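You operate a simulated robot arm through the tools that you are given. There is no shell and no other tool. Be economical: measure what you need, move in short steps, check, and stop when the job is done.

The job below is to be done with a simulated robot arm. You get a single attempt, and the scene is never put back.

Task
Dry the ribbed white filter and put it in the done tray.
Fine: lid shut while it runs; dryer off before the lid opens again.

Only the result counts: the job must be done as asked and must still hold three seconds after the hand-in. Knocking over, shifting, dropping, spilling or breaking anything else fails it. A push-on lid holds only when it is set on centred and level and pressed home; a screw cap is set on level and turned clockwise until tight.

Robot
A 6-joint arm with a two-finger parallel gripper, fixed in place. Base frame: the origin is at the foot of the arm, x ahead of it, y to its left, z up; the work surface is at about z = 78. Readings come in cm, rad, newtons and seconds.
With the tool pointing down near the work surface it reaches from about 32 to 74 cm from the base axis. Its first joint turns from -1.152 to 1.152 rad. Payload 2.45 kg.
The tool frame sits at the grasp point between the pads (the TCP): z along the fingers, y along the line on which they close. The tips reach 2.4 cm beyond it. The gripper opens to 6.8 cm. The fingers are 1.7 cm wide and 1 cm thick; the gripper's body (4 by 7 cm) begins 4.1 cm behind the TCP.
Orientation is that of the tool frame in the base frame, as [roll, pitch, yaw] about the fixed x, y, z axes, in that order (R = Rz(yaw) Ry(pitch) Rx(roll)). With the fingers straight down and closing along the base's y, the tool's x points along the base's -x, its y along +y and its z along -z.

Tools
- The arm moves only by the tool play_rows. Its argument "rows" is a list of rows, each a list of 6 numbers: the shift along the tool's x, y, z in cm, then the turn, a rotation vector about the tool's x, y, z in degrees. In form: [[dx, dy, dz, ax, ay, az], ...]. A call has 1 to 8 rows; each row shifts and turns the commanded pose from where the row before left it, along the tool's axes as they then stand. "grip" is the opening, from 0 (shut) to 1 (fully open), set as the call begins (left out, the last holds). Each row takes 0.2 s and may step no farther than 5 cm and 0.15 rad from the row before; otherwise, or with a gripper value out of range, the whole call is refused. A pose out of reach is approached as far as the arm can. The call stops where the force on the tool passes 40 N (or 10 N more than at its start, if that is more) or the arm is blocked; 0.2 s more then pass. The fingers move at their own pace (about 10.8 cm/s each) and stop on an object; they squeeze with about 25 N. The grip force told is the motor's: it shows also when the fingers shut on nothing. Time passes only in rows, and 0.2 s behind the last, so rows that do not move let the fingers close. It gives the time, the measured TCP pose, the force on the tool (base axes), the opening and the grip force at its end, in the units of the frame above (readings bear some noise), and new pictures: "pictures" is both (left out), scene, wrist or none.
- Cameras (640 x 400 px; columns grow to the right, rows downward): "scene" is fixed at [17.29, 42.73, 145.06]; the picture's right is [-0.64, -0.77, 0.00], its down [-0.55, 0.46, -0.70] and it looks along [0.54, -0.45, -0.71] (base axes); focal length 376 px, centre (320, 200). "wrist" rides on the gripper at [-3.2, 0, -3.9] in the tool frame; the picture's right is [0.00, -1.00, 0.00], its down [0.97, 0.00, -0.24] and it looks along [0.24, 0.00, 0.97] (tool axes); focal length 218 px, centre (320, 200). There is no depth. A picture from a camera that has moved, and an enlarged one, comes with that camera's place and axes in the base frame and with its lens.
- enlarge(camera, box): a new picture of the part [left, top, right, bottom] of that camera's present view, enlarged. The clock stands still meanwhile.
- job_done(): hands the job in; it is judged then, once.

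Go step by step. Nothing tells you positions but the pictures and the camera data: compare them with the known pose of the tool, close in by small moves and look again before you grip or let go. The budget is 120 turns and 150 pictures, counting those below and the enlarged ones. Unless the task says otherwise, let go and move clear before handing in, and close with one line.

The tools are called after "Emit:" as a command line: name --pt "numbers of a row" for each row, then --argument value for the rest, lists and objects as JSON in quotes. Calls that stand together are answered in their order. play_rows: Moves the arm, as the interface text tells. Its arguments: {"type":"object","properties":{"rows":{"type":"array","items":{"type":"array","items":{"type":"number"}}},"grip":{"type":"number"},"pictures":{"type":"string","enum":["both","scene","wrist","none"]}},"required":["rows"]} The other tools are called the same way: enlarge (camera, box) takes an enlarged picture of a part of a camera's view; job_done () hands the job in.

At the start:

```text
time: 0.0
ee_pos: [39.63, 18.33, 112.55]
tcp_rot: [3.14, 0.005, 3.141]
force: [0.4, 0.1, -0.4]
grip_width: 6.84
grip_force: 0.1
```

scene: 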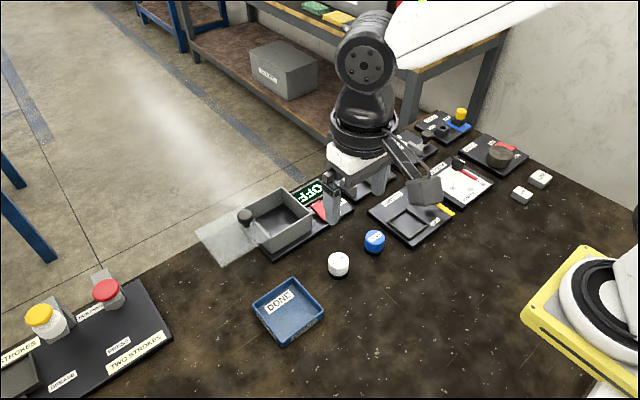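
wrist: 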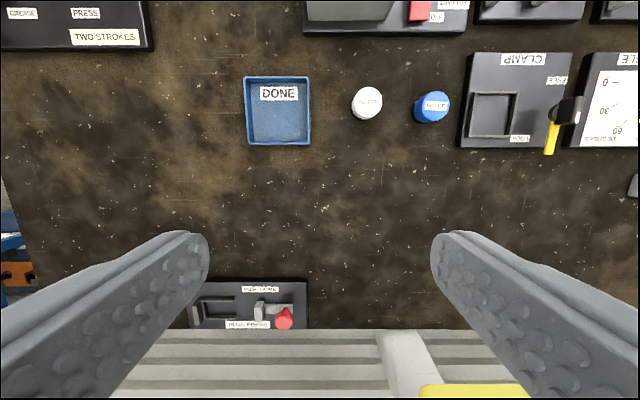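

I see a dryer (box with a lid open, OFF display, red switch), a white filter, a blue one and the done tray. I'll look closer at these first.

Emit:
enlarge --camera "scene" --box '[180, 160, 400, 300]'

Emit:
enlarge --camera "wrist" --box '[230, 0, 480, 156]'

```text
2.86 times, centred on (290, 230) of scene
camera zoom: at [17.29, 42.73, 145.06], right [-0.64, -0.77, 0.0], down [-0.55, 0.46, -0.7], along [0.54, -0.45, -0.71], focal length 1074 px, centre (406, 114)
```

zoom: 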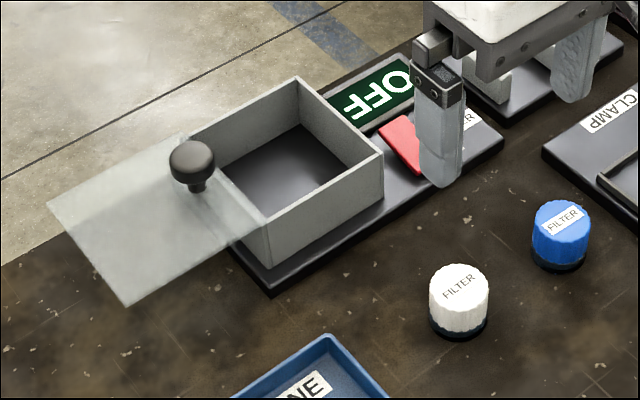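

```text
2.56 times, centred on (355, 78) of wrist
camera zoom: at [42.54, 18.35, 116.51], right [0.0, -1.0, 0.0], down [-0.97, 0.0, 0.24], along [-0.24, 0.0, -0.97], focal length 559 px, centre (230, 512)
```

zoom: 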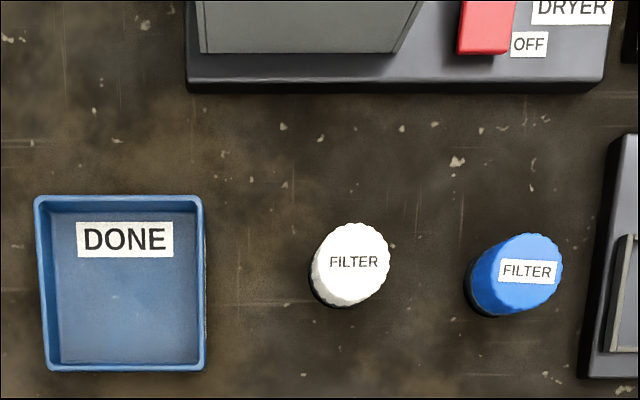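

Next I move over the dryer to see it from above.

Emit:
play_rows --pt "-4 -0.6 0 0 0 0" --pt "-4 -0.6 0 0 0 0" --pt "-4 -0.6 0 0 0 0" --pt "-4 -0.6 0 0 0 0" --pt "-4 -0.6 0 0 0 0" --pt "0 0 0 0 0 0"

```text
time: 1.4
ee_pos: [59.79, 15.18, 112.69]
tcp_rot: [3.14, 0.003, -3.14]
force: [-0.3, 0.0, 0.1]
grip_width: 6.83
grip_force: 0.1
camera wrist: at [62.7, 15.2, 116.63], right [0.0, -1.0, 0.0], down [-0.97, 0.0, 0.24], along [-0.24, 0.0, -0.97], focal length 218 px, centre (320, 200)
```

scene: 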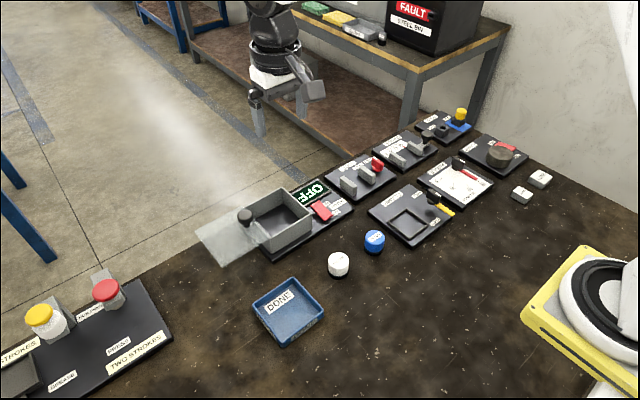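
wrist: 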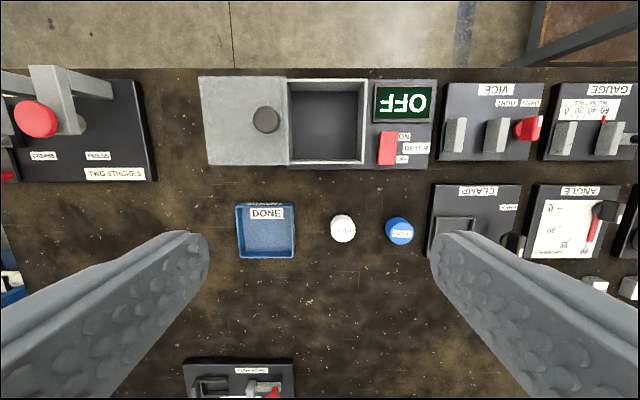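

Emit:
enlarge --camera "wrist" --box '[190, 60, 446, 220]'

Emit:
enlarge --camera "scene" --box '[190, 170, 366, 280]'

```text
2.50 times, centred on (318, 140) of wrist
camera zoom: at [62.7, 15.2, 116.63], right [0.0, -1.0, 0.0], down [-0.97, 0.0, 0.24], along [-0.24, 0.0, -0.97], focal length 546 px, centre (325, 350)
```

zoom: 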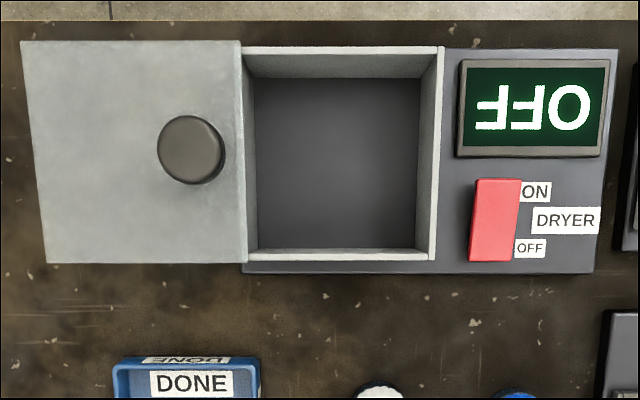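

```text
3.64 times, centred on (278, 225) of scene
camera zoom: at [17.29, 42.73, 145.06], right [-0.64, -0.77, 0.0], down [-0.55, 0.46, -0.7], along [0.54, -0.45, -0.71], focal length 1367 px, centre (473, 109)
```

zoom: 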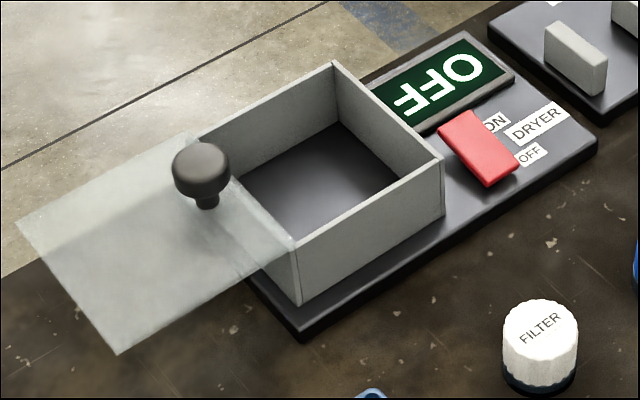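

Lid slides along y; rocker's far end is ON. Estimates: filter at (48.6, 11.5), box centre (65.7, 14.2) with its rim at z≈85.7, knob at (65.7, 21.6, 89). I go above the filter and look again.

Emit:
play_rows --pt "2.8 -0.92 3.7 0 0 0" --pt "2.8 -0.92 3.7 0 0 0" --pt "2.8 -0.92 3.7 0 0 0" --pt "2.8 -0.92 3.7 0 0 0" --pt "0 0 3 0 0 0" --pt "0 0 0 0 0 0"

```text
time: 2.8
ee_pos: [48.37, 11.63, 94.75]
tcp_rot: [3.14, 0.003, 3.138]
force: [-0.1, -0.6, 0.3]
grip_width: 6.82
grip_force: 0.0
camera wrist: at [51.35, 11.76, 98.69], right [0.0, -1.0, 0.0], down [-0.97, 0.0, 0.24], along [-0.24, 0.0, -0.97], focal length 218 px, centre (320, 200)
```

scene: 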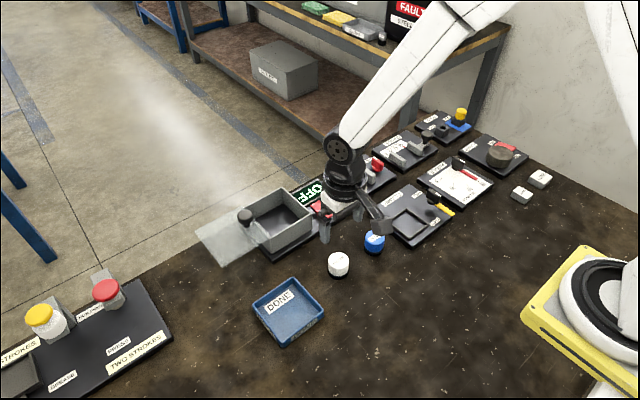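
wrist: 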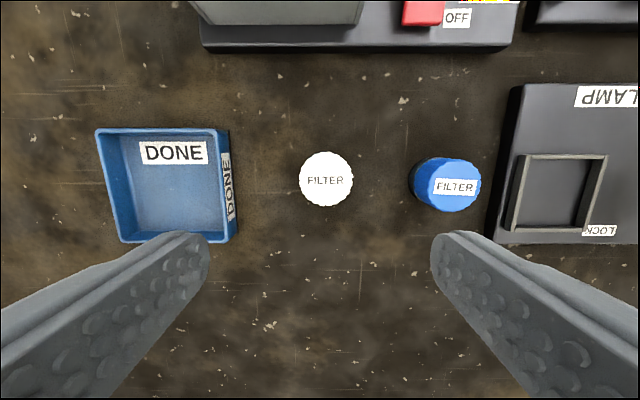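

Filter centre is about (49.0, 11.3), 3.9 cm wide. I descend around it and grip.

Emit:
play_rows --pt "-0.65 -0.3 2.8 0 0 0" --pt "0 0 3 0 0 0" --pt "0 0 3 0 0 0" --pt "0 0 2 0 0 0" --pt "0 0 1.7 0 0 0" --pt "0 0 0 0 0 0"

```text
time: 4.2
ee_pos: [49.06, 11.52, 82.2]
tcp_rot: [3.138, 0.004, 3.14]
force: [0.5, -0.9, 0.0]
grip_width: 6.8
grip_force: 0.1
camera wrist: at [52.13, 11.52, 86.14], right [0.0, -1.0, 0.0], down [-0.97, 0.0, 0.24], along [-0.24, 0.0, -0.97], focal length 218 px, centre (320, 200)
```

scene: 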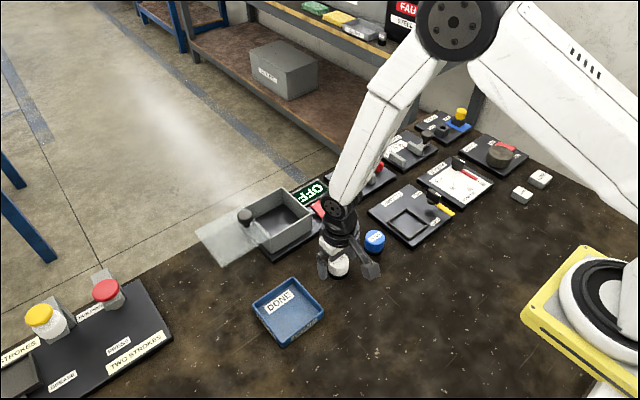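
wrist: 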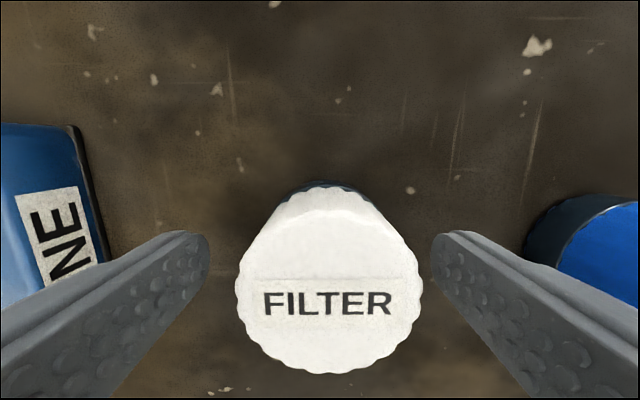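

Well aligned; a small correction, then close and lift.

Emit:
play_rows --pt "-0.2 -0.15 0.4 0 0 0" --pt "0 0 0 0 0 0" --pictures "none"

Emit:
play_rows --pt "0 0 0 0 0 0" --pt "0 0 0 0 0 0" --pt "0 0 0 0 0 0" --grip 0 --pictures "none"

Emit:
play_rows --pt "0 0 -3 0 0 0" --pt "0 0 -4 0 0 0" --pt "0 0 -4 0 0 0" --pt "0 0 0 0 0 0"

```text
time: 4.8
ee_pos: [49.34, 11.35, 81.75]
tcp_rot: [3.141, 0.004, 3.139]
force: [-0.8, 0.8, -0.3]
grip_width: 6.82
grip_force: 0.0
```

```text
time: 5.6
ee_pos: [49.43, 11.38, 81.82]
tcp_rot: [3.139, 0.004, 3.14]
force: [0.1, 0.0, -0.1]
grip_width: 4.06
grip_force: 24.9
```

```text
time: 6.6
ee_pos: [49.34, 11.15, 92.67]
tcp_rot: [3.14, 0.002, 3.141]
force: [0.0, 0.2, -1.0]
grip_width: 4.07
grip_force: 24.9
camera wrist: at [52.38, 11.09, 96.76], right [0.0, -1.0, 0.0], down [-0.97, 0.0, 0.24], along [-0.24, 0.0, -0.97], focal length 218 px, centre (320, 200)
```

scene: 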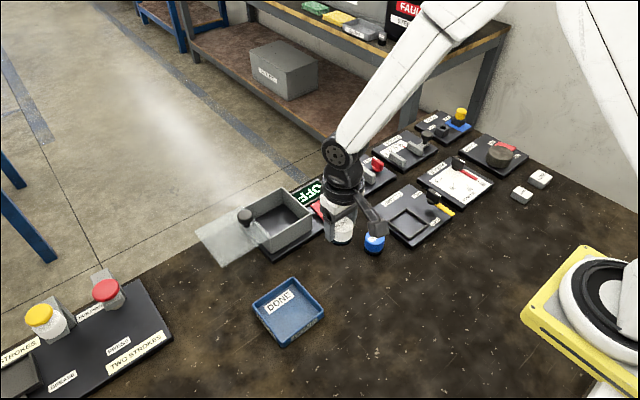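
wrist: 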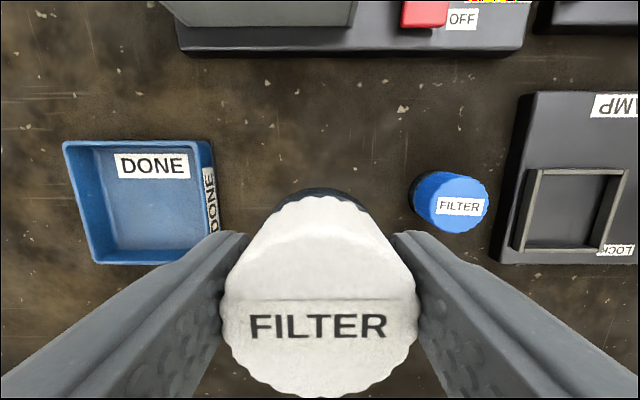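

Filter held. Now over the box centre.

Emit:
play_rows --pt "-4 0.7 -1.5 0 0 0" --pt "-4 0.7 0 0 0 0" --pt "-4 0.7 0 0 0 0" --pt "-4 0.7 0 0 0 0" --pt "0 0 0 0 0 0"

```text
time: 7.8
ee_pos: [65.3, 14.26, 94.53]
tcp_rot: [3.14, 0.003, 3.14]
force: [0.1, 0.3, -0.3]
grip_width: 4.08
grip_force: 24.8
camera wrist: at [68.26, 14.21, 98.51], right [0.0, -1.0, 0.0], down [-0.97, 0.0, 0.24], along [-0.24, 0.0, -0.97], focal length 218 px, centre (320, 200)
```

scene: 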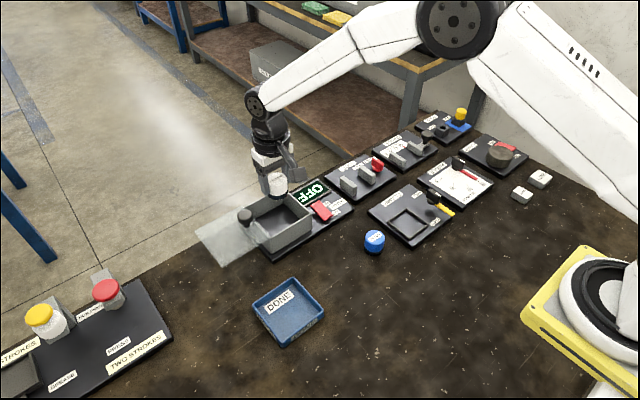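
wrist: 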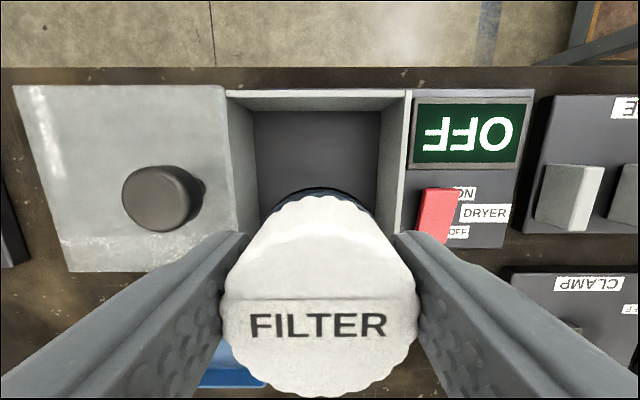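

Centred over the box. I lower slowly with force feedback.

Emit:
play_rows --pt "-0.3 0 3 0 0 0" --pt "0 0 3 0 0 0" --pt "0 0 2.5 0 0 0" --pt "0 0 1.2 0 0 0" --pt "0 0 0 0 0 0"

```text
time: 9.0
ee_pos: [65.54, 14.18, 84.72]
tcp_rot: [3.14, 0.002, 3.141]
force: [0.5, -0.3, -0.8]
grip_width: 4.08
grip_force: 25.3
camera wrist: at [68.49, 14.17, 88.7], right [0.0, -1.0, 0.0], down [-0.97, 0.0, 0.24], along [-0.24, 0.0, -0.97], focal length 218 px, centre (320, 200)
```

scene: 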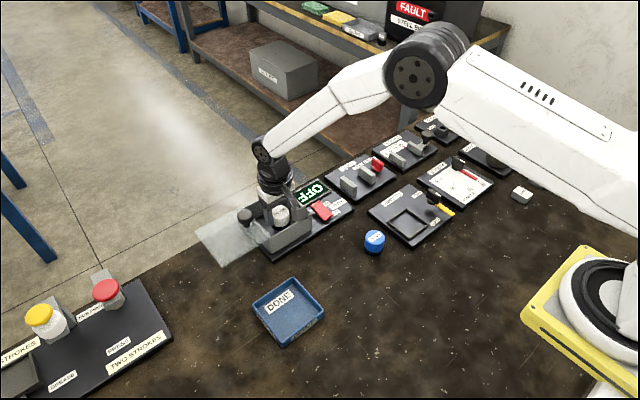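
wrist: 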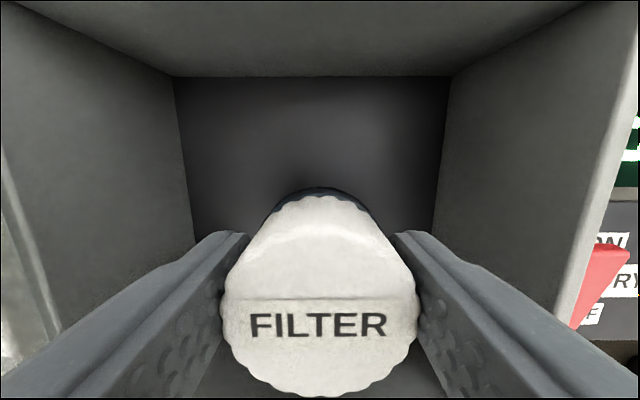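

Emit:
play_rows --pt "0 0 0.4 0 0 0" --pt "0 0 0.3 0 0 0" --pt "0 0 0.3 0 0 0" --pt "0 0 0 0 0 0" --pictures "none"

```text
time: 10.0
ee_pos: [65.48, 14.01, 83.74]
tcp_rot: [3.14, 0.003, 3.141]
force: [0.2, 0.0, 0.0]
grip_width: 4.07
grip_force: 25.1
```

No contact yet; continue gently.

Emit:
play_rows --pt "0 0 0.2 0 0 0" --pt "0 0 0.2 0 0 0" --pt "0 0 0 0 0 0" --pictures "none"

Emit:
play_rows --pt "0 0 0.2 0 0 0" --pt "0 0 0 0 0 0"

```text
time: 10.8
ee_pos: [65.6, 14.05, 83.3]
tcp_rot: [3.139, 0.002, 3.14]
force: [-2.2, -0.3, 8.2]
grip_width: 4.08
grip_force: 24.6
```

```text
time: 11.4
ee_pos: [65.64, 13.99, 83.2]
tcp_rot: [3.139, 0.008, 3.139]
force: [0.9, 1.4, 12.3]
grip_width: 4.07
grip_force: 25.1
camera wrist: at [68.61, 14.05, 87.19], right [0.0, -1.0, 0.0], down [-0.97, 0.0, 0.23], along [-0.23, 0.0, -0.97], focal length 218 px, centre (320, 200)
```

scene: 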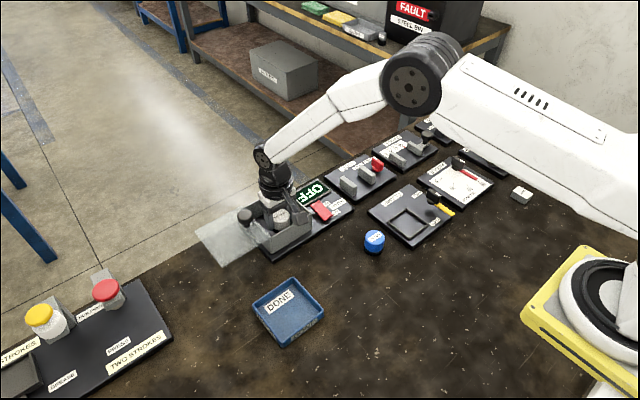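
wrist: 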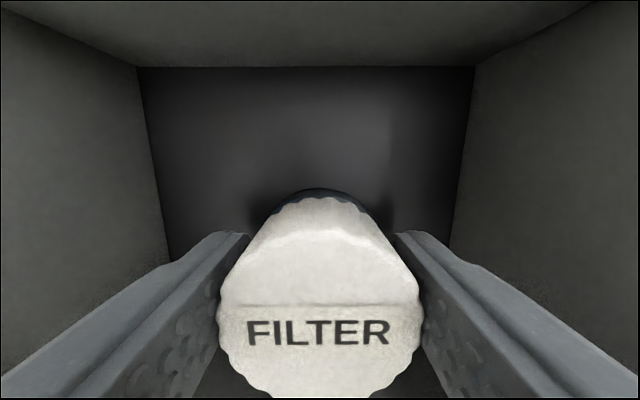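

Resting on the floor. I release partially and rise straight up.

Emit:
play_rows --pt "0 0 -0.2 0 0 0" --pt "0 0 0 0 0 0" --pt "0 0 0 0 0 0" --grip 0.82 --pictures "none"

Emit:
play_rows --pt "0 0 -2 0 0 0" --pt "0 0 -3 0 0 0" --pt "0 0 -4 0 0 0" --pt "0 0 -3 0 0 0" --pt "0 0 0 0 0 0"

```text
time: 12.2
ee_pos: [65.55, 14.07, 83.19]
tcp_rot: [3.141, 0.002, 3.14]
force: [-0.2, -0.1, -0.4]
grip_width: 5.59
grip_force: 0.0
```

```text
time: 13.4
ee_pos: [65.54, 14.0, 95.38]
tcp_rot: [3.14, 0.002, 3.141]
force: [0.9, -0.4, 0.1]
grip_width: 5.61
grip_force: 0.1
camera wrist: at [68.5, 14.0, 99.32], right [0.0, -1.0, 0.0], down [-0.97, 0.0, 0.24], along [-0.24, 0.0, -0.97], focal length 218 px, centre (320, 200)
```

scene: 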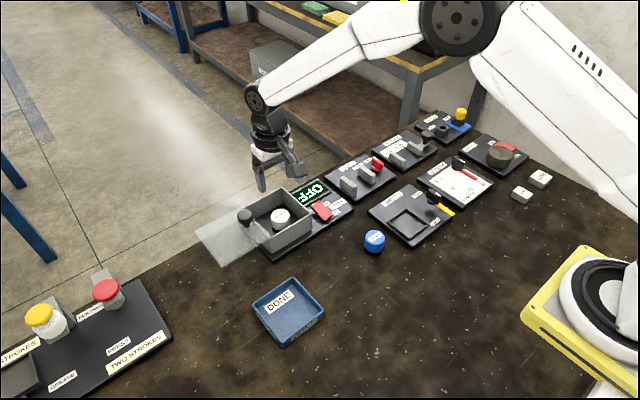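
wrist: 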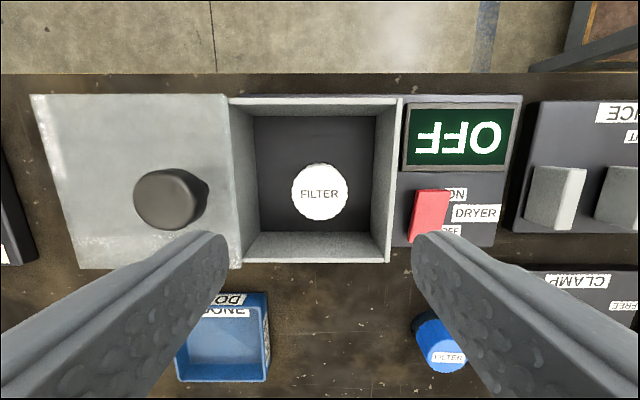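

The filter stands in the box. Now to the knob at (65.9, 21.5).

Emit:
play_rows --pt "-0.15 3.75 0 0 0 0" --pt "-0.15 3.75 0 0 0 0" --pt "0 0 1.5 0 0 0" --pt "0 0 0 0 0 0" --grip 1

```text
time: 14.4
ee_pos: [65.87, 21.52, 93.91]
tcp_rot: [3.14, 0.001, 3.14]
force: [-0.3, 0.5, -0.2]
grip_width: 6.81
grip_force: 0.1
camera wrist: at [68.84, 21.63, 97.81], right [0.0, -1.0, 0.0], down [-0.97, 0.0, 0.24], along [-0.24, 0.0, -0.97], focal length 218 px, centre (320, 200)
```

scene: 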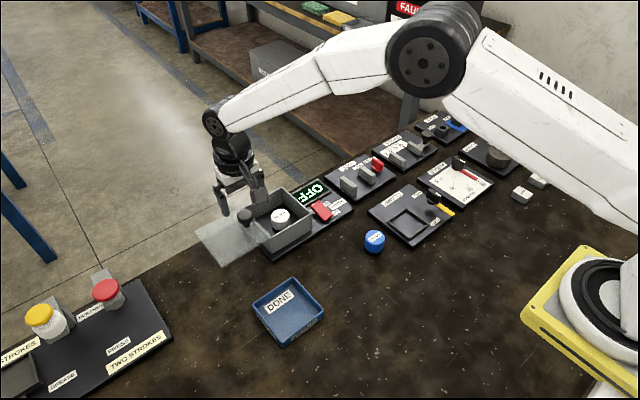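
wrist: 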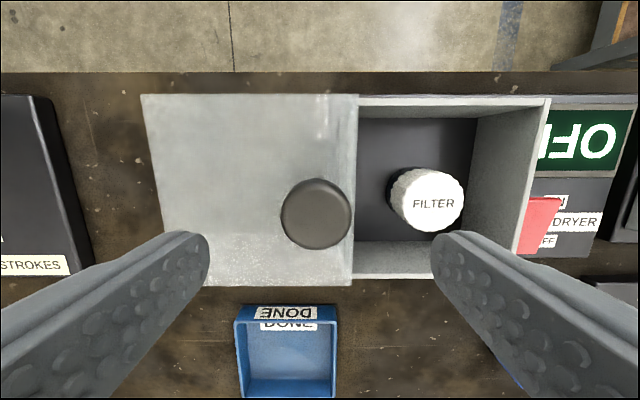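

Emit:
play_rows --pt "-0.15 0.1 2.5 0 0 0" --pt "0 0 2.0 0 0 0" --pt "0 0 0 0 0 0"

Emit:
enlarge --camera "scene" --box '[180, 160, 340, 260]'

```text
time: 15.2
ee_pos: [66.09, 21.67, 89.34]
tcp_rot: [3.14, 0.004, 3.139]
force: [-0.4, 0.4, -0.2]
grip_width: 6.8
grip_force: 0.1
camera wrist: at [69.07, 21.7, 93.21], right [0.0, -1.0, 0.0], down [-0.97, 0.0, 0.24], along [-0.24, 0.0, -0.97], focal length 218 px, centre (320, 200)
```

scene: 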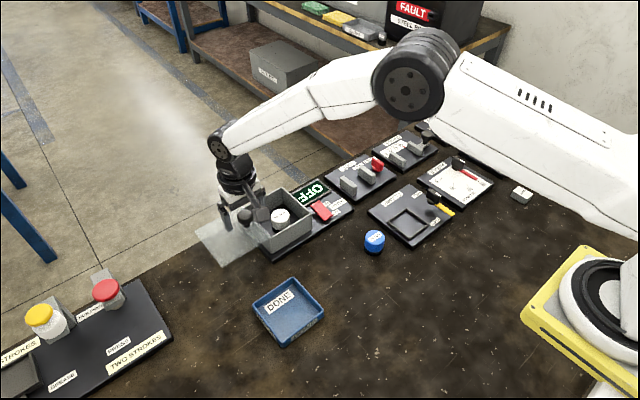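
wrist: 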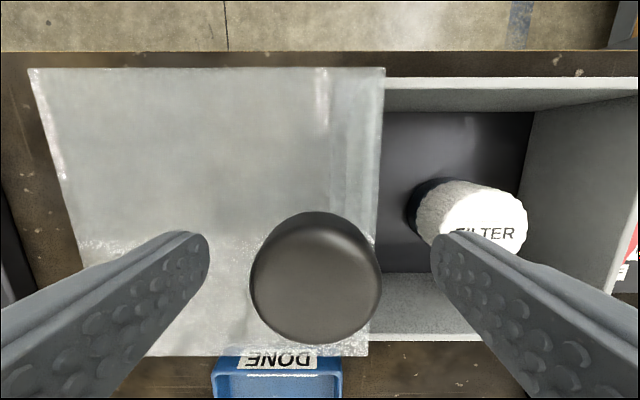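

```text
4.00 times, centred on (260, 210) of scene
camera zoom: at [17.29, 42.73, 145.06], right [-0.64, -0.77, 0.0], down [-0.55, 0.46, -0.7], along [0.54, -0.45, -0.71], focal length 1504 px, centre (560, 160)
```

zoom: 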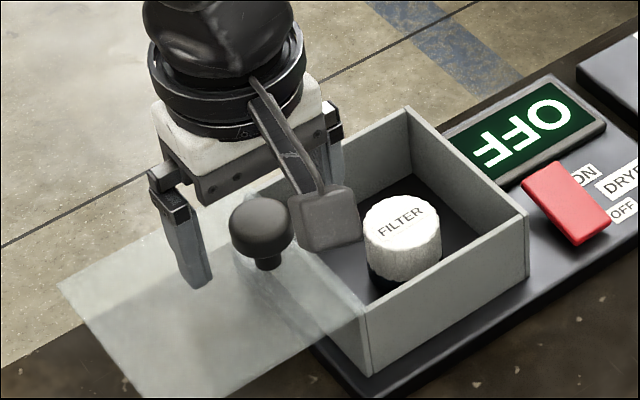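

Aligned with the knob; lower slightly, grip, then slide toward −y.

Emit:
play_rows --pt "0 0 0.3 0 0 0" --pt "0 0 0 0 0 0" --pictures "none"

Emit:
play_rows --pt "0 0 0 0 0 0" --pt "0 0 0 0 0 0" --pt "0 0 0 0 0 0" --grip 0 --pictures "none"

Emit:
play_rows --pt "0 -1 0 0 0 0" --pt "0 -1 0 0 0 0" --pt "0 0 0 0 0 0"

```text
time: 15.8
ee_pos: [66.16, 21.74, 89.01]
tcp_rot: [3.14, 0.003, 3.14]
force: [0.4, -0.2, 0.2]
grip_width: 6.82
grip_force: 0.0
```

```text
time: 16.6
ee_pos: [66.04, 21.69, 88.96]
tcp_rot: [3.14, 0.003, 3.139]
force: [-0.2, 0.4, -0.6]
grip_width: 3.17
grip_force: 44.9
```

```text
time: 17.4
ee_pos: [66.09, 19.54, 88.92]
tcp_rot: [3.141, 0.004, 3.139]
force: [0.7, 1.3, 2.4]
grip_width: 3.15
grip_force: 44.1
camera wrist: at [69.04, 19.61, 92.93], right [0.0, -1.0, 0.0], down [-0.97, 0.0, 0.24], along [-0.24, 0.0, -0.97], focal length 218 px, centre (320, 200)
```

scene: 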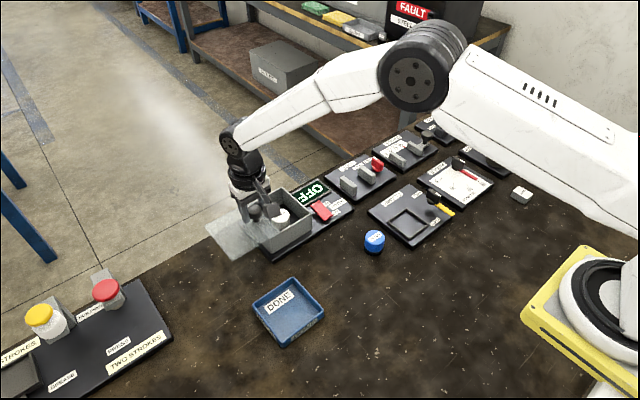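
wrist: 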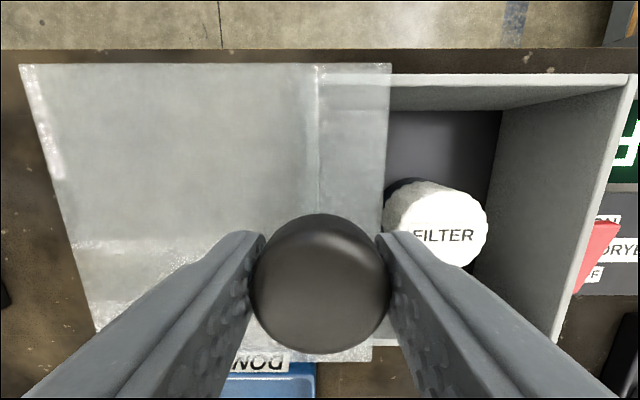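

The lid slides freely. I continue toward closed.

Emit:
play_rows --pt "0 -1.5 0 0 0 0" --pt "0 -1.5 0 0 0 0" --pt "0 -1.5 0 0 0 0" --pt "0 -1.5 0 0 0 0" --pt "0 -1 0 0 0 0" --pt "0 0 0 0 0 0"

```text
time: 18.8
ee_pos: [66.13, 12.74, 88.9]
tcp_rot: [3.139, 0.005, 3.14]
force: [13.8, 1.0, -7.8]
grip_width: 3.18
grip_force: 44.6
camera wrist: at [69.03, 12.62, 92.93], right [0.0, -1.0, 0.0], down [-0.97, 0.0, 0.24], along [-0.24, 0.0, -0.97], focal length 218 px, centre (320, 200)
```

scene: 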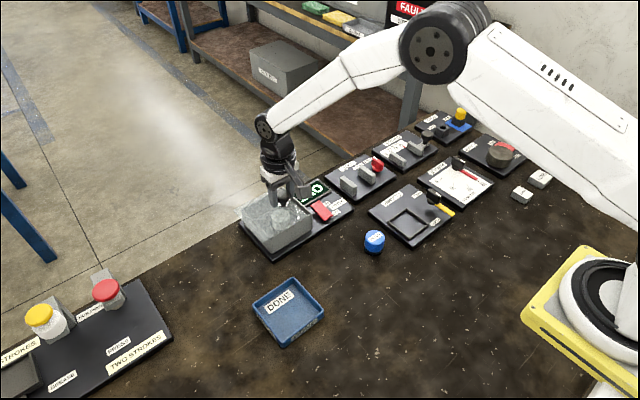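
wrist: 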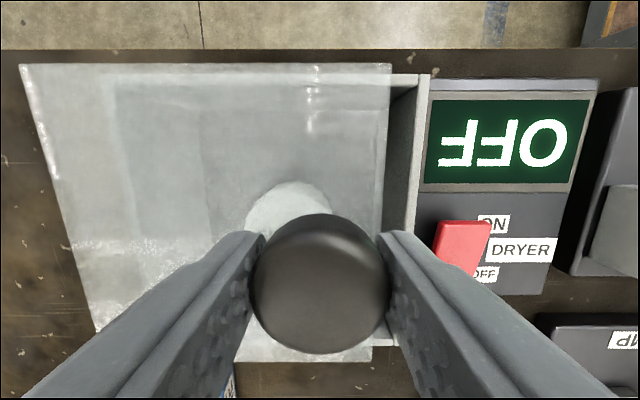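

About 1.2 cm to go.

Emit:
play_rows --pt "0 -0.6 0 0 0 0" --pt "0 -0.5 0 0 0 0" --pt "0 0 0 0 0 0"

```text
time: 19.6
ee_pos: [66.07, 11.49, 88.91]
tcp_rot: [3.139, 0.004, 3.14]
force: [14.7, 1.8, -9.2]
grip_width: 3.14
grip_force: 44.6
camera wrist: at [69.03, 11.55, 92.93], right [0.0, -1.0, 0.0], down [-0.97, 0.0, 0.24], along [-0.24, 0.0, -0.97], focal length 218 px, centre (320, 200)
```

scene: 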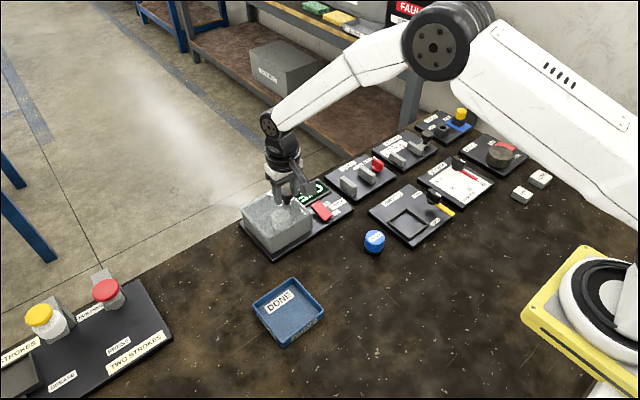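
wrist: 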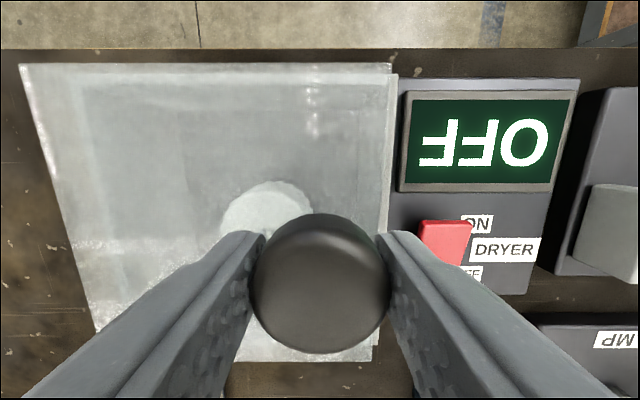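

Emit:
play_rows --pt "0 -0.2 0 0 0 0" --pt "0 -0.1 0 0 0 0" --pt "0 0 0 0 0 0" --pictures "wrist"

```text
time: 20.4
ee_pos: [66.11, 11.18, 88.92]
tcp_rot: [3.138, 0.002, 3.14]
force: [17.4, 1.1, -14.0]
grip_width: 3.19
grip_force: 44.9
camera wrist: at [69.03, 11.18, 92.93], right [0.0, -1.0, 0.0], down [-0.97, 0.0, 0.24], along [-0.24, 0.0, -0.97], focal length 218 px, centre (320, 200)
```

wrist: 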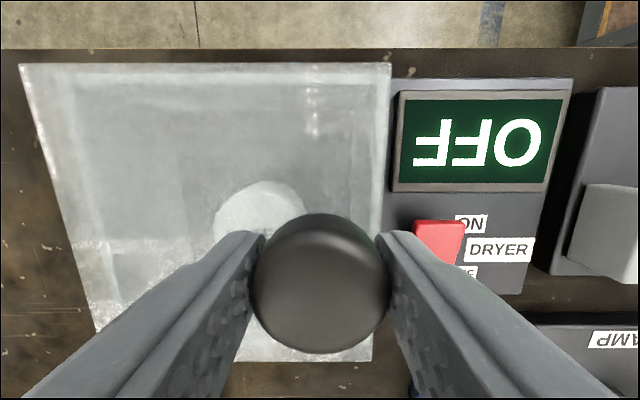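

Looks flush. I release, rise and check the fit.

Emit:
play_rows --pt "0 0 0 0 0 0" --pt "0 0 0 0 0 0" --grip 1 --pictures "none"

Emit:
play_rows --pt "0 0 -2 0 0 0" --pt "0 0 -4 0 0 0" --pt "0 0 -4 0 0 0" --pt "0 0 -2 0 0 0" --pt "0 0 0 0 0 0"

Emit:
enlarge --camera "scene" --box '[220, 160, 380, 260]'

Emit:
enlarge --camera "wrist" --box '[160, 50, 480, 250]'

```text
time: 21.0
ee_pos: [66.02, 11.27, 89.01]
tcp_rot: [3.141, 0.002, 3.138]
force: [0.2, -0.1, -0.7]
grip_width: 6.8
grip_force: 0.0
```

```text
time: 22.2
ee_pos: [66.15, 11.07, 101.01]
tcp_rot: [3.14, 0.001, 3.14]
force: [-0.1, -1.0, -0.5]
grip_width: 6.81
grip_force: 0.0
camera wrist: at [69.03, 11.15, 104.96], right [0.0, -1.0, 0.0], down [-0.97, 0.0, 0.24], along [-0.24, 0.0, -0.97], focal length 218 px, centre (320, 200)
```

scene: 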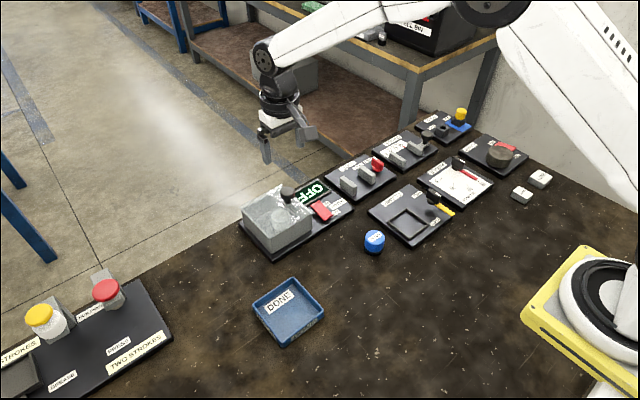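
wrist: 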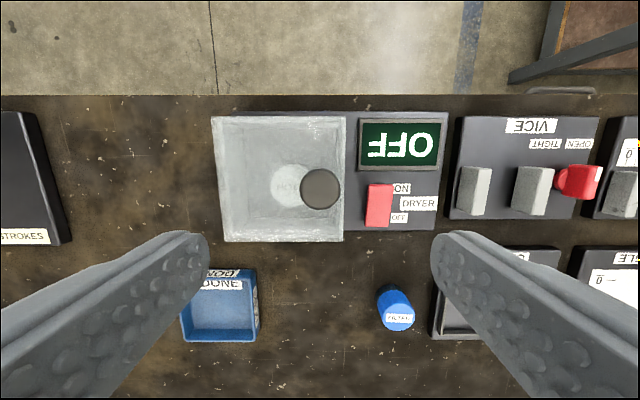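

```text
4.00 times, centred on (300, 210) of scene
camera zoom: at [17.29, 42.73, 145.06], right [-0.64, -0.77, 0.0], down [-0.55, 0.46, -0.7], along [0.54, -0.45, -0.71], focal length 1504 px, centre (400, 160)
```

zoom: 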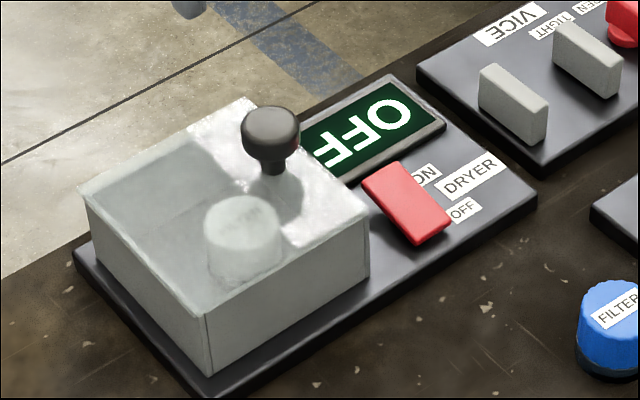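

```text
2.00 times, centred on (320, 150) of wrist
camera zoom: at [69.03, 11.15, 104.96], right [0.0, -1.0, 0.0], down [-0.97, 0.0, 0.24], along [-0.24, 0.0, -0.97], focal length 436 px, centre (320, 300)
```

zoom: 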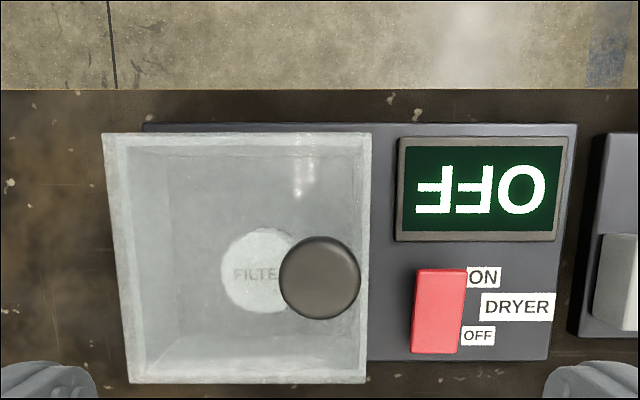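

The lid is shut flush with the filter inside. The rocker's raised far end is at about (64.5, 4.5, 82.5); I go above it with closed fingers.

Emit:
play_rows --pt "1 -3.3 0 0 0 0" --pt "1 -3.3 0 0 0 0" --pt "0 0 4 0 0 0" --pt "0 0 4 0 0 0" --pt "0 0 4 0 0 0" --pt "0 0 2 0 0 0" --pt "0 0 0 0 0 0" --grip 0

Emit:
enlarge --camera "scene" --box '[220, 160, 380, 260]'

```text
time: 23.8
ee_pos: [63.94, 4.66, 87.0]
tcp_rot: [3.14, 0.005, 3.139]
force: [-0.2, -0.1, 1.5]
grip_width: 0.02
grip_force: 23.8
camera wrist: at [67.02, 4.65, 91.03], right [0.0, -1.0, 0.0], down [-0.97, 0.0, 0.24], along [-0.24, 0.0, -0.97], focal length 218 px, centre (320, 200)
```

scene: 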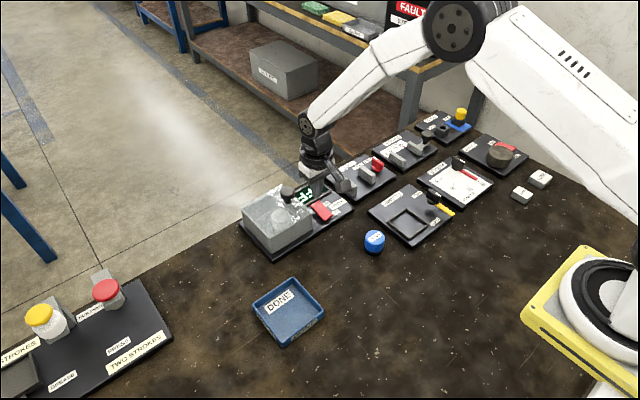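
wrist: 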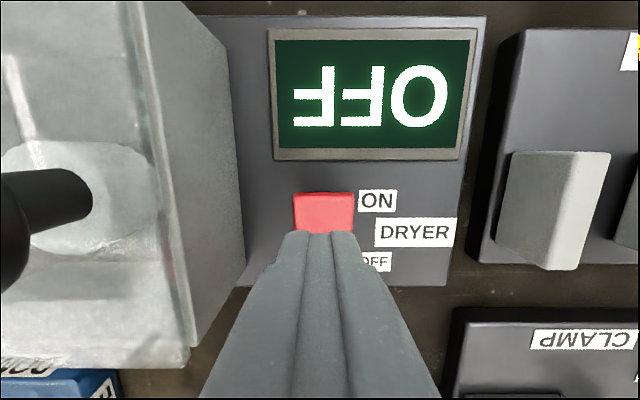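

```text
4.00 times, centred on (300, 210) of scene
camera zoom: at [17.29, 42.73, 145.06], right [-0.64, -0.77, 0.0], down [-0.55, 0.46, -0.7], along [0.54, -0.45, -0.71], focal length 1504 px, centre (400, 160)
```

zoom: 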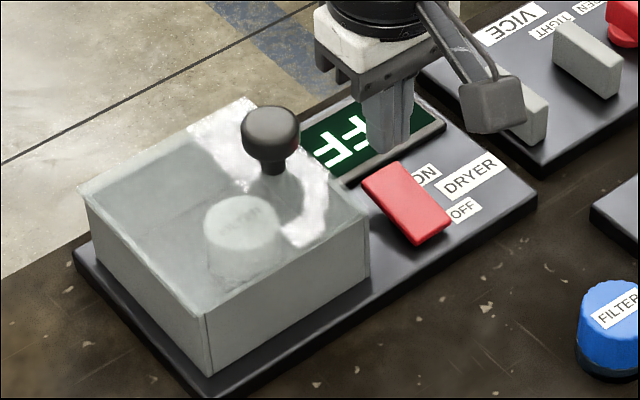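

Well placed over the ON end. Pressing down in small steps.

Emit:
play_rows --pt "0 0 1.8 0 0 0" --pt "0 0 0.5 0 0 0" --pt "0 0 0.5 0 0 0" --pt "0 0 0 0 0 0"

```text
time: 24.8
ee_pos: [64.03, 4.67, 84.25]
tcp_rot: [3.141, 0.004, 3.137]
force: [0.3, 0.5, 0.7]
grip_width: 0.0
grip_force: 23.3
camera wrist: at [67.01, 4.67, 88.23], right [0.0, -1.0, 0.0], down [-0.97, 0.0, 0.24], along [-0.24, 0.0, -0.97], focal length 218 px, centre (320, 200)
```

scene: 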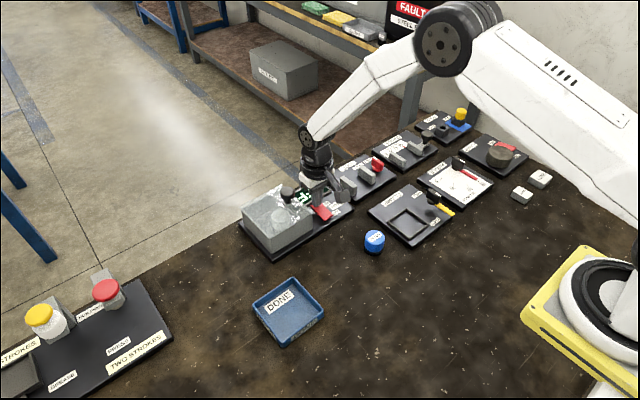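
wrist: 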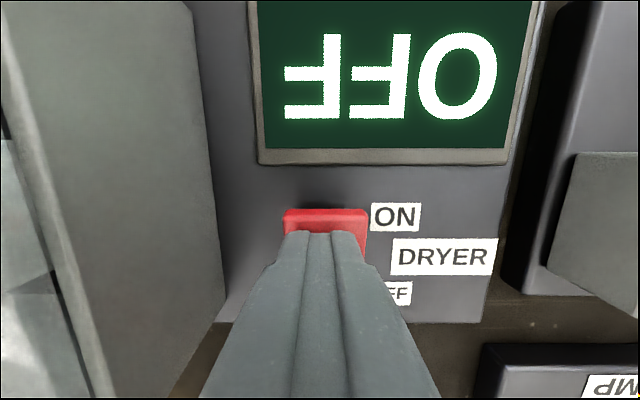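

Emit:
play_rows --pt "0 0 0.3 0 0 0" --pt "0 0 0.3 0 0 0" --pt "0 0 0.3 0 0 0" --pt "0 0 0 0 0 0" --pictures "wrist"

```text
time: 25.8
ee_pos: [64.1, 4.63, 83.38]
tcp_rot: [3.139, 0.006, 3.141]
force: [-2.1, -1.7, 13.0]
grip_width: 0.01
grip_force: 23.4
camera wrist: at [67.07, 4.69, 87.43], right [0.0, -1.0, 0.0], down [-0.97, 0.0, 0.24], along [-0.24, 0.0, -0.97], focal length 218 px, centre (320, 200)
```

wrist: 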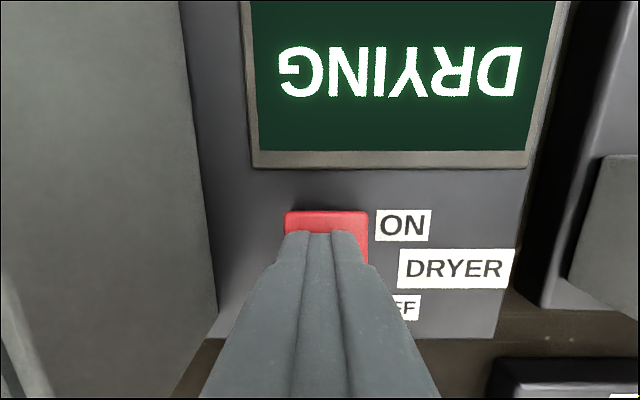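

Display reads DRYING. I back off up a few cm and wait, watching the display.

Emit:
play_rows --pt "0 0 -2 0 0 0" --pt "0 0 -3 0 0 0" --pt "0 0 0 0 0 0" --pt "0 0 0 0 0 0" --pt "0 0 0 0 0 0" --pt "0 0 0 0 0 0" --pt "0 0 0 0 0 0" --pt "0 0 0 0 0 0" --pictures "wrist"

Emit:
play_rows --pt "0 0 0 0 0 0" --pt "0 0 0 0 0 0" --pt "0 0 0 0 0 0" --pt "0 0 0 0 0 0" --pt "0 0 0 0 0 0" --pt "0 0 0 0 0 0" --pt "0 0 0 0 0 0" --pt "0 0 0 0 0 0" --pictures "wrist"

```text
time: 27.6
ee_pos: [64.01, 4.6, 88.22]
tcp_rot: [3.14, 0.003, 3.139]
force: [0.1, -0.5, 0.2]
grip_width: 0.0
grip_force: 23.9
camera wrist: at [67.01, 4.59, 92.25], right [0.0, -1.0, 0.0], down [-0.97, 0.0, 0.24], along [-0.24, 0.0, -0.97], focal length 218 px, centre (320, 200)
```

wrist: 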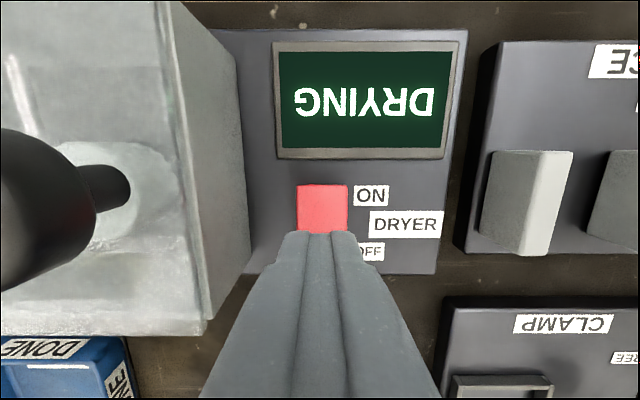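

```text
time: 29.4
ee_pos: [63.96, 4.65, 88.22]
tcp_rot: [3.14, 0.005, 3.14]
force: [0.5, -0.1, 0.2]
grip_width: 0.01
grip_force: 23.5
camera wrist: at [67.01, 4.59, 92.25], right [0.0, -1.0, 0.0], down [-0.97, 0.0, 0.24], along [-0.24, 0.0, -0.97], focal length 218 px, centre (320, 200)
```

wrist: 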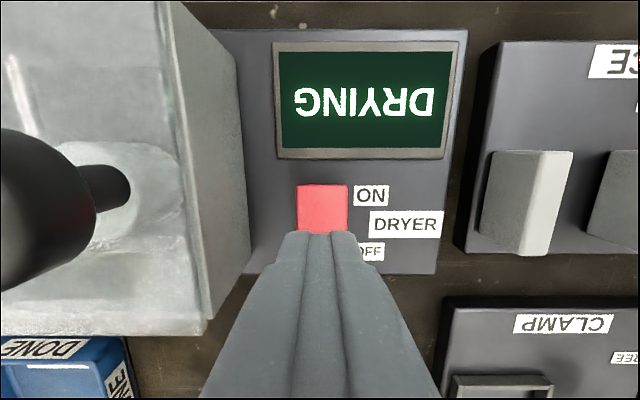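

Still drying. Meanwhile I move above the OFF end (x≈60.9) and keep watching.

Emit:
play_rows --pt "1.5 0 0 0 0 0" --pt "1.6 0 0 0 0 0" --pt "0 0 0 0 0 0" --pt "0 0 0 0 0 0" --pt "0 0 0 0 0 0" --pt "0 0 0 0 0 0" --pt "0 0 0 0 0 0" --pt "0 0 0 0 0 0"

Emit:
play_rows --pt "0 0 0 0 0 0" --pt "0 0 0 0 0 0" --pt "0 0 0 0 0 0" --pt "0 0 0 0 0 0" --pt "0 0 0 0 0 0" --pt "0 0 0 0 0 0" --pt "0 0 0 0 0 0" --pt "0 0 0 0 0 0" --pictures "wrist"

Emit:
play_rows --pt "0 0 0 0 0 0" --pt "0 0 0 0 0 0" --pt "0 0 0 0 0 0" --pt "0 0 0 0 0 0" --pt "0 0 0 0 0 0" --pt "0 0 0 0 0 0" --pt "0 0 0 0 0 0" --pt "0 0 0 0 0 0" --pictures "wrist"

```text
time: 31.2
ee_pos: [60.87, 4.54, 88.31]
tcp_rot: [3.139, 0.003, 3.14]
force: [0.1, 0.5, -0.5]
grip_width: 0.03
grip_force: 23.7
camera wrist: at [63.92, 4.64, 92.35], right [0.0, -1.0, 0.0], down [-0.97, 0.0, 0.24], along [-0.24, 0.0, -0.97], focal length 218 px, centre (320, 200)
```

scene: 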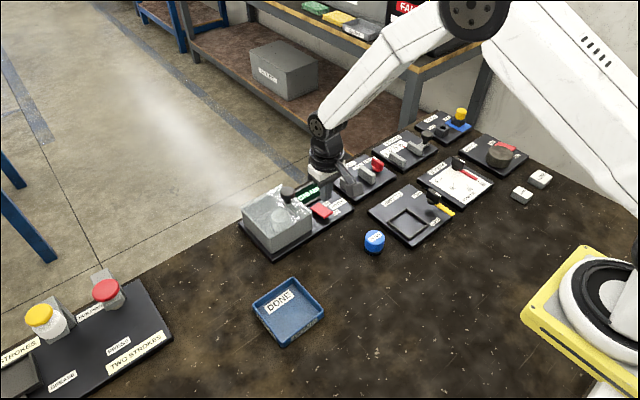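
wrist: 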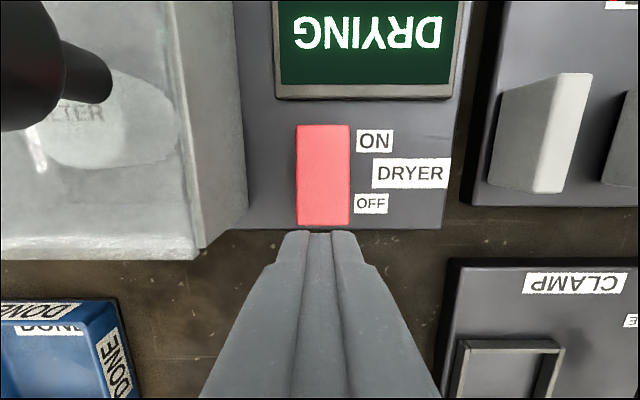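

```text
time: 33.0
ee_pos: [60.89, 4.62, 88.33]
tcp_rot: [3.142, 0.003, 3.138]
force: [0.2, -0.1, 0.6]
grip_width: 0.0
grip_force: 23.6
camera wrist: at [63.92, 4.64, 92.35], right [0.0, -1.0, 0.0], down [-0.97, 0.0, 0.24], along [-0.24, 0.0, -0.97], focal length 218 px, centre (320, 200)
```

wrist: 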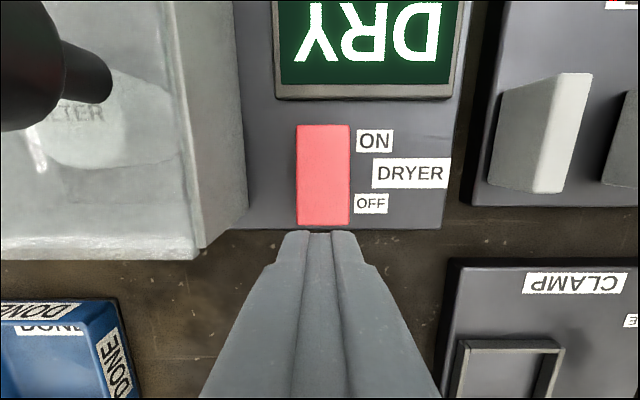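

```text
time: 34.8
ee_pos: [60.92, 4.61, 88.29]
tcp_rot: [3.139, 0.005, 3.14]
force: [-0.1, 0.0, -0.5]
grip_width: 0.0
grip_force: 23.3
camera wrist: at [63.92, 4.64, 92.35], right [0.0, -1.0, 0.0], down [-0.97, 0.0, 0.24], along [-0.24, 0.0, -0.97], focal length 218 px, centre (320, 200)
```

wrist: 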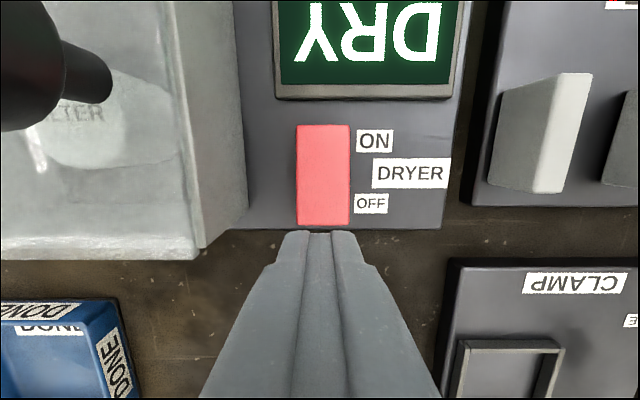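

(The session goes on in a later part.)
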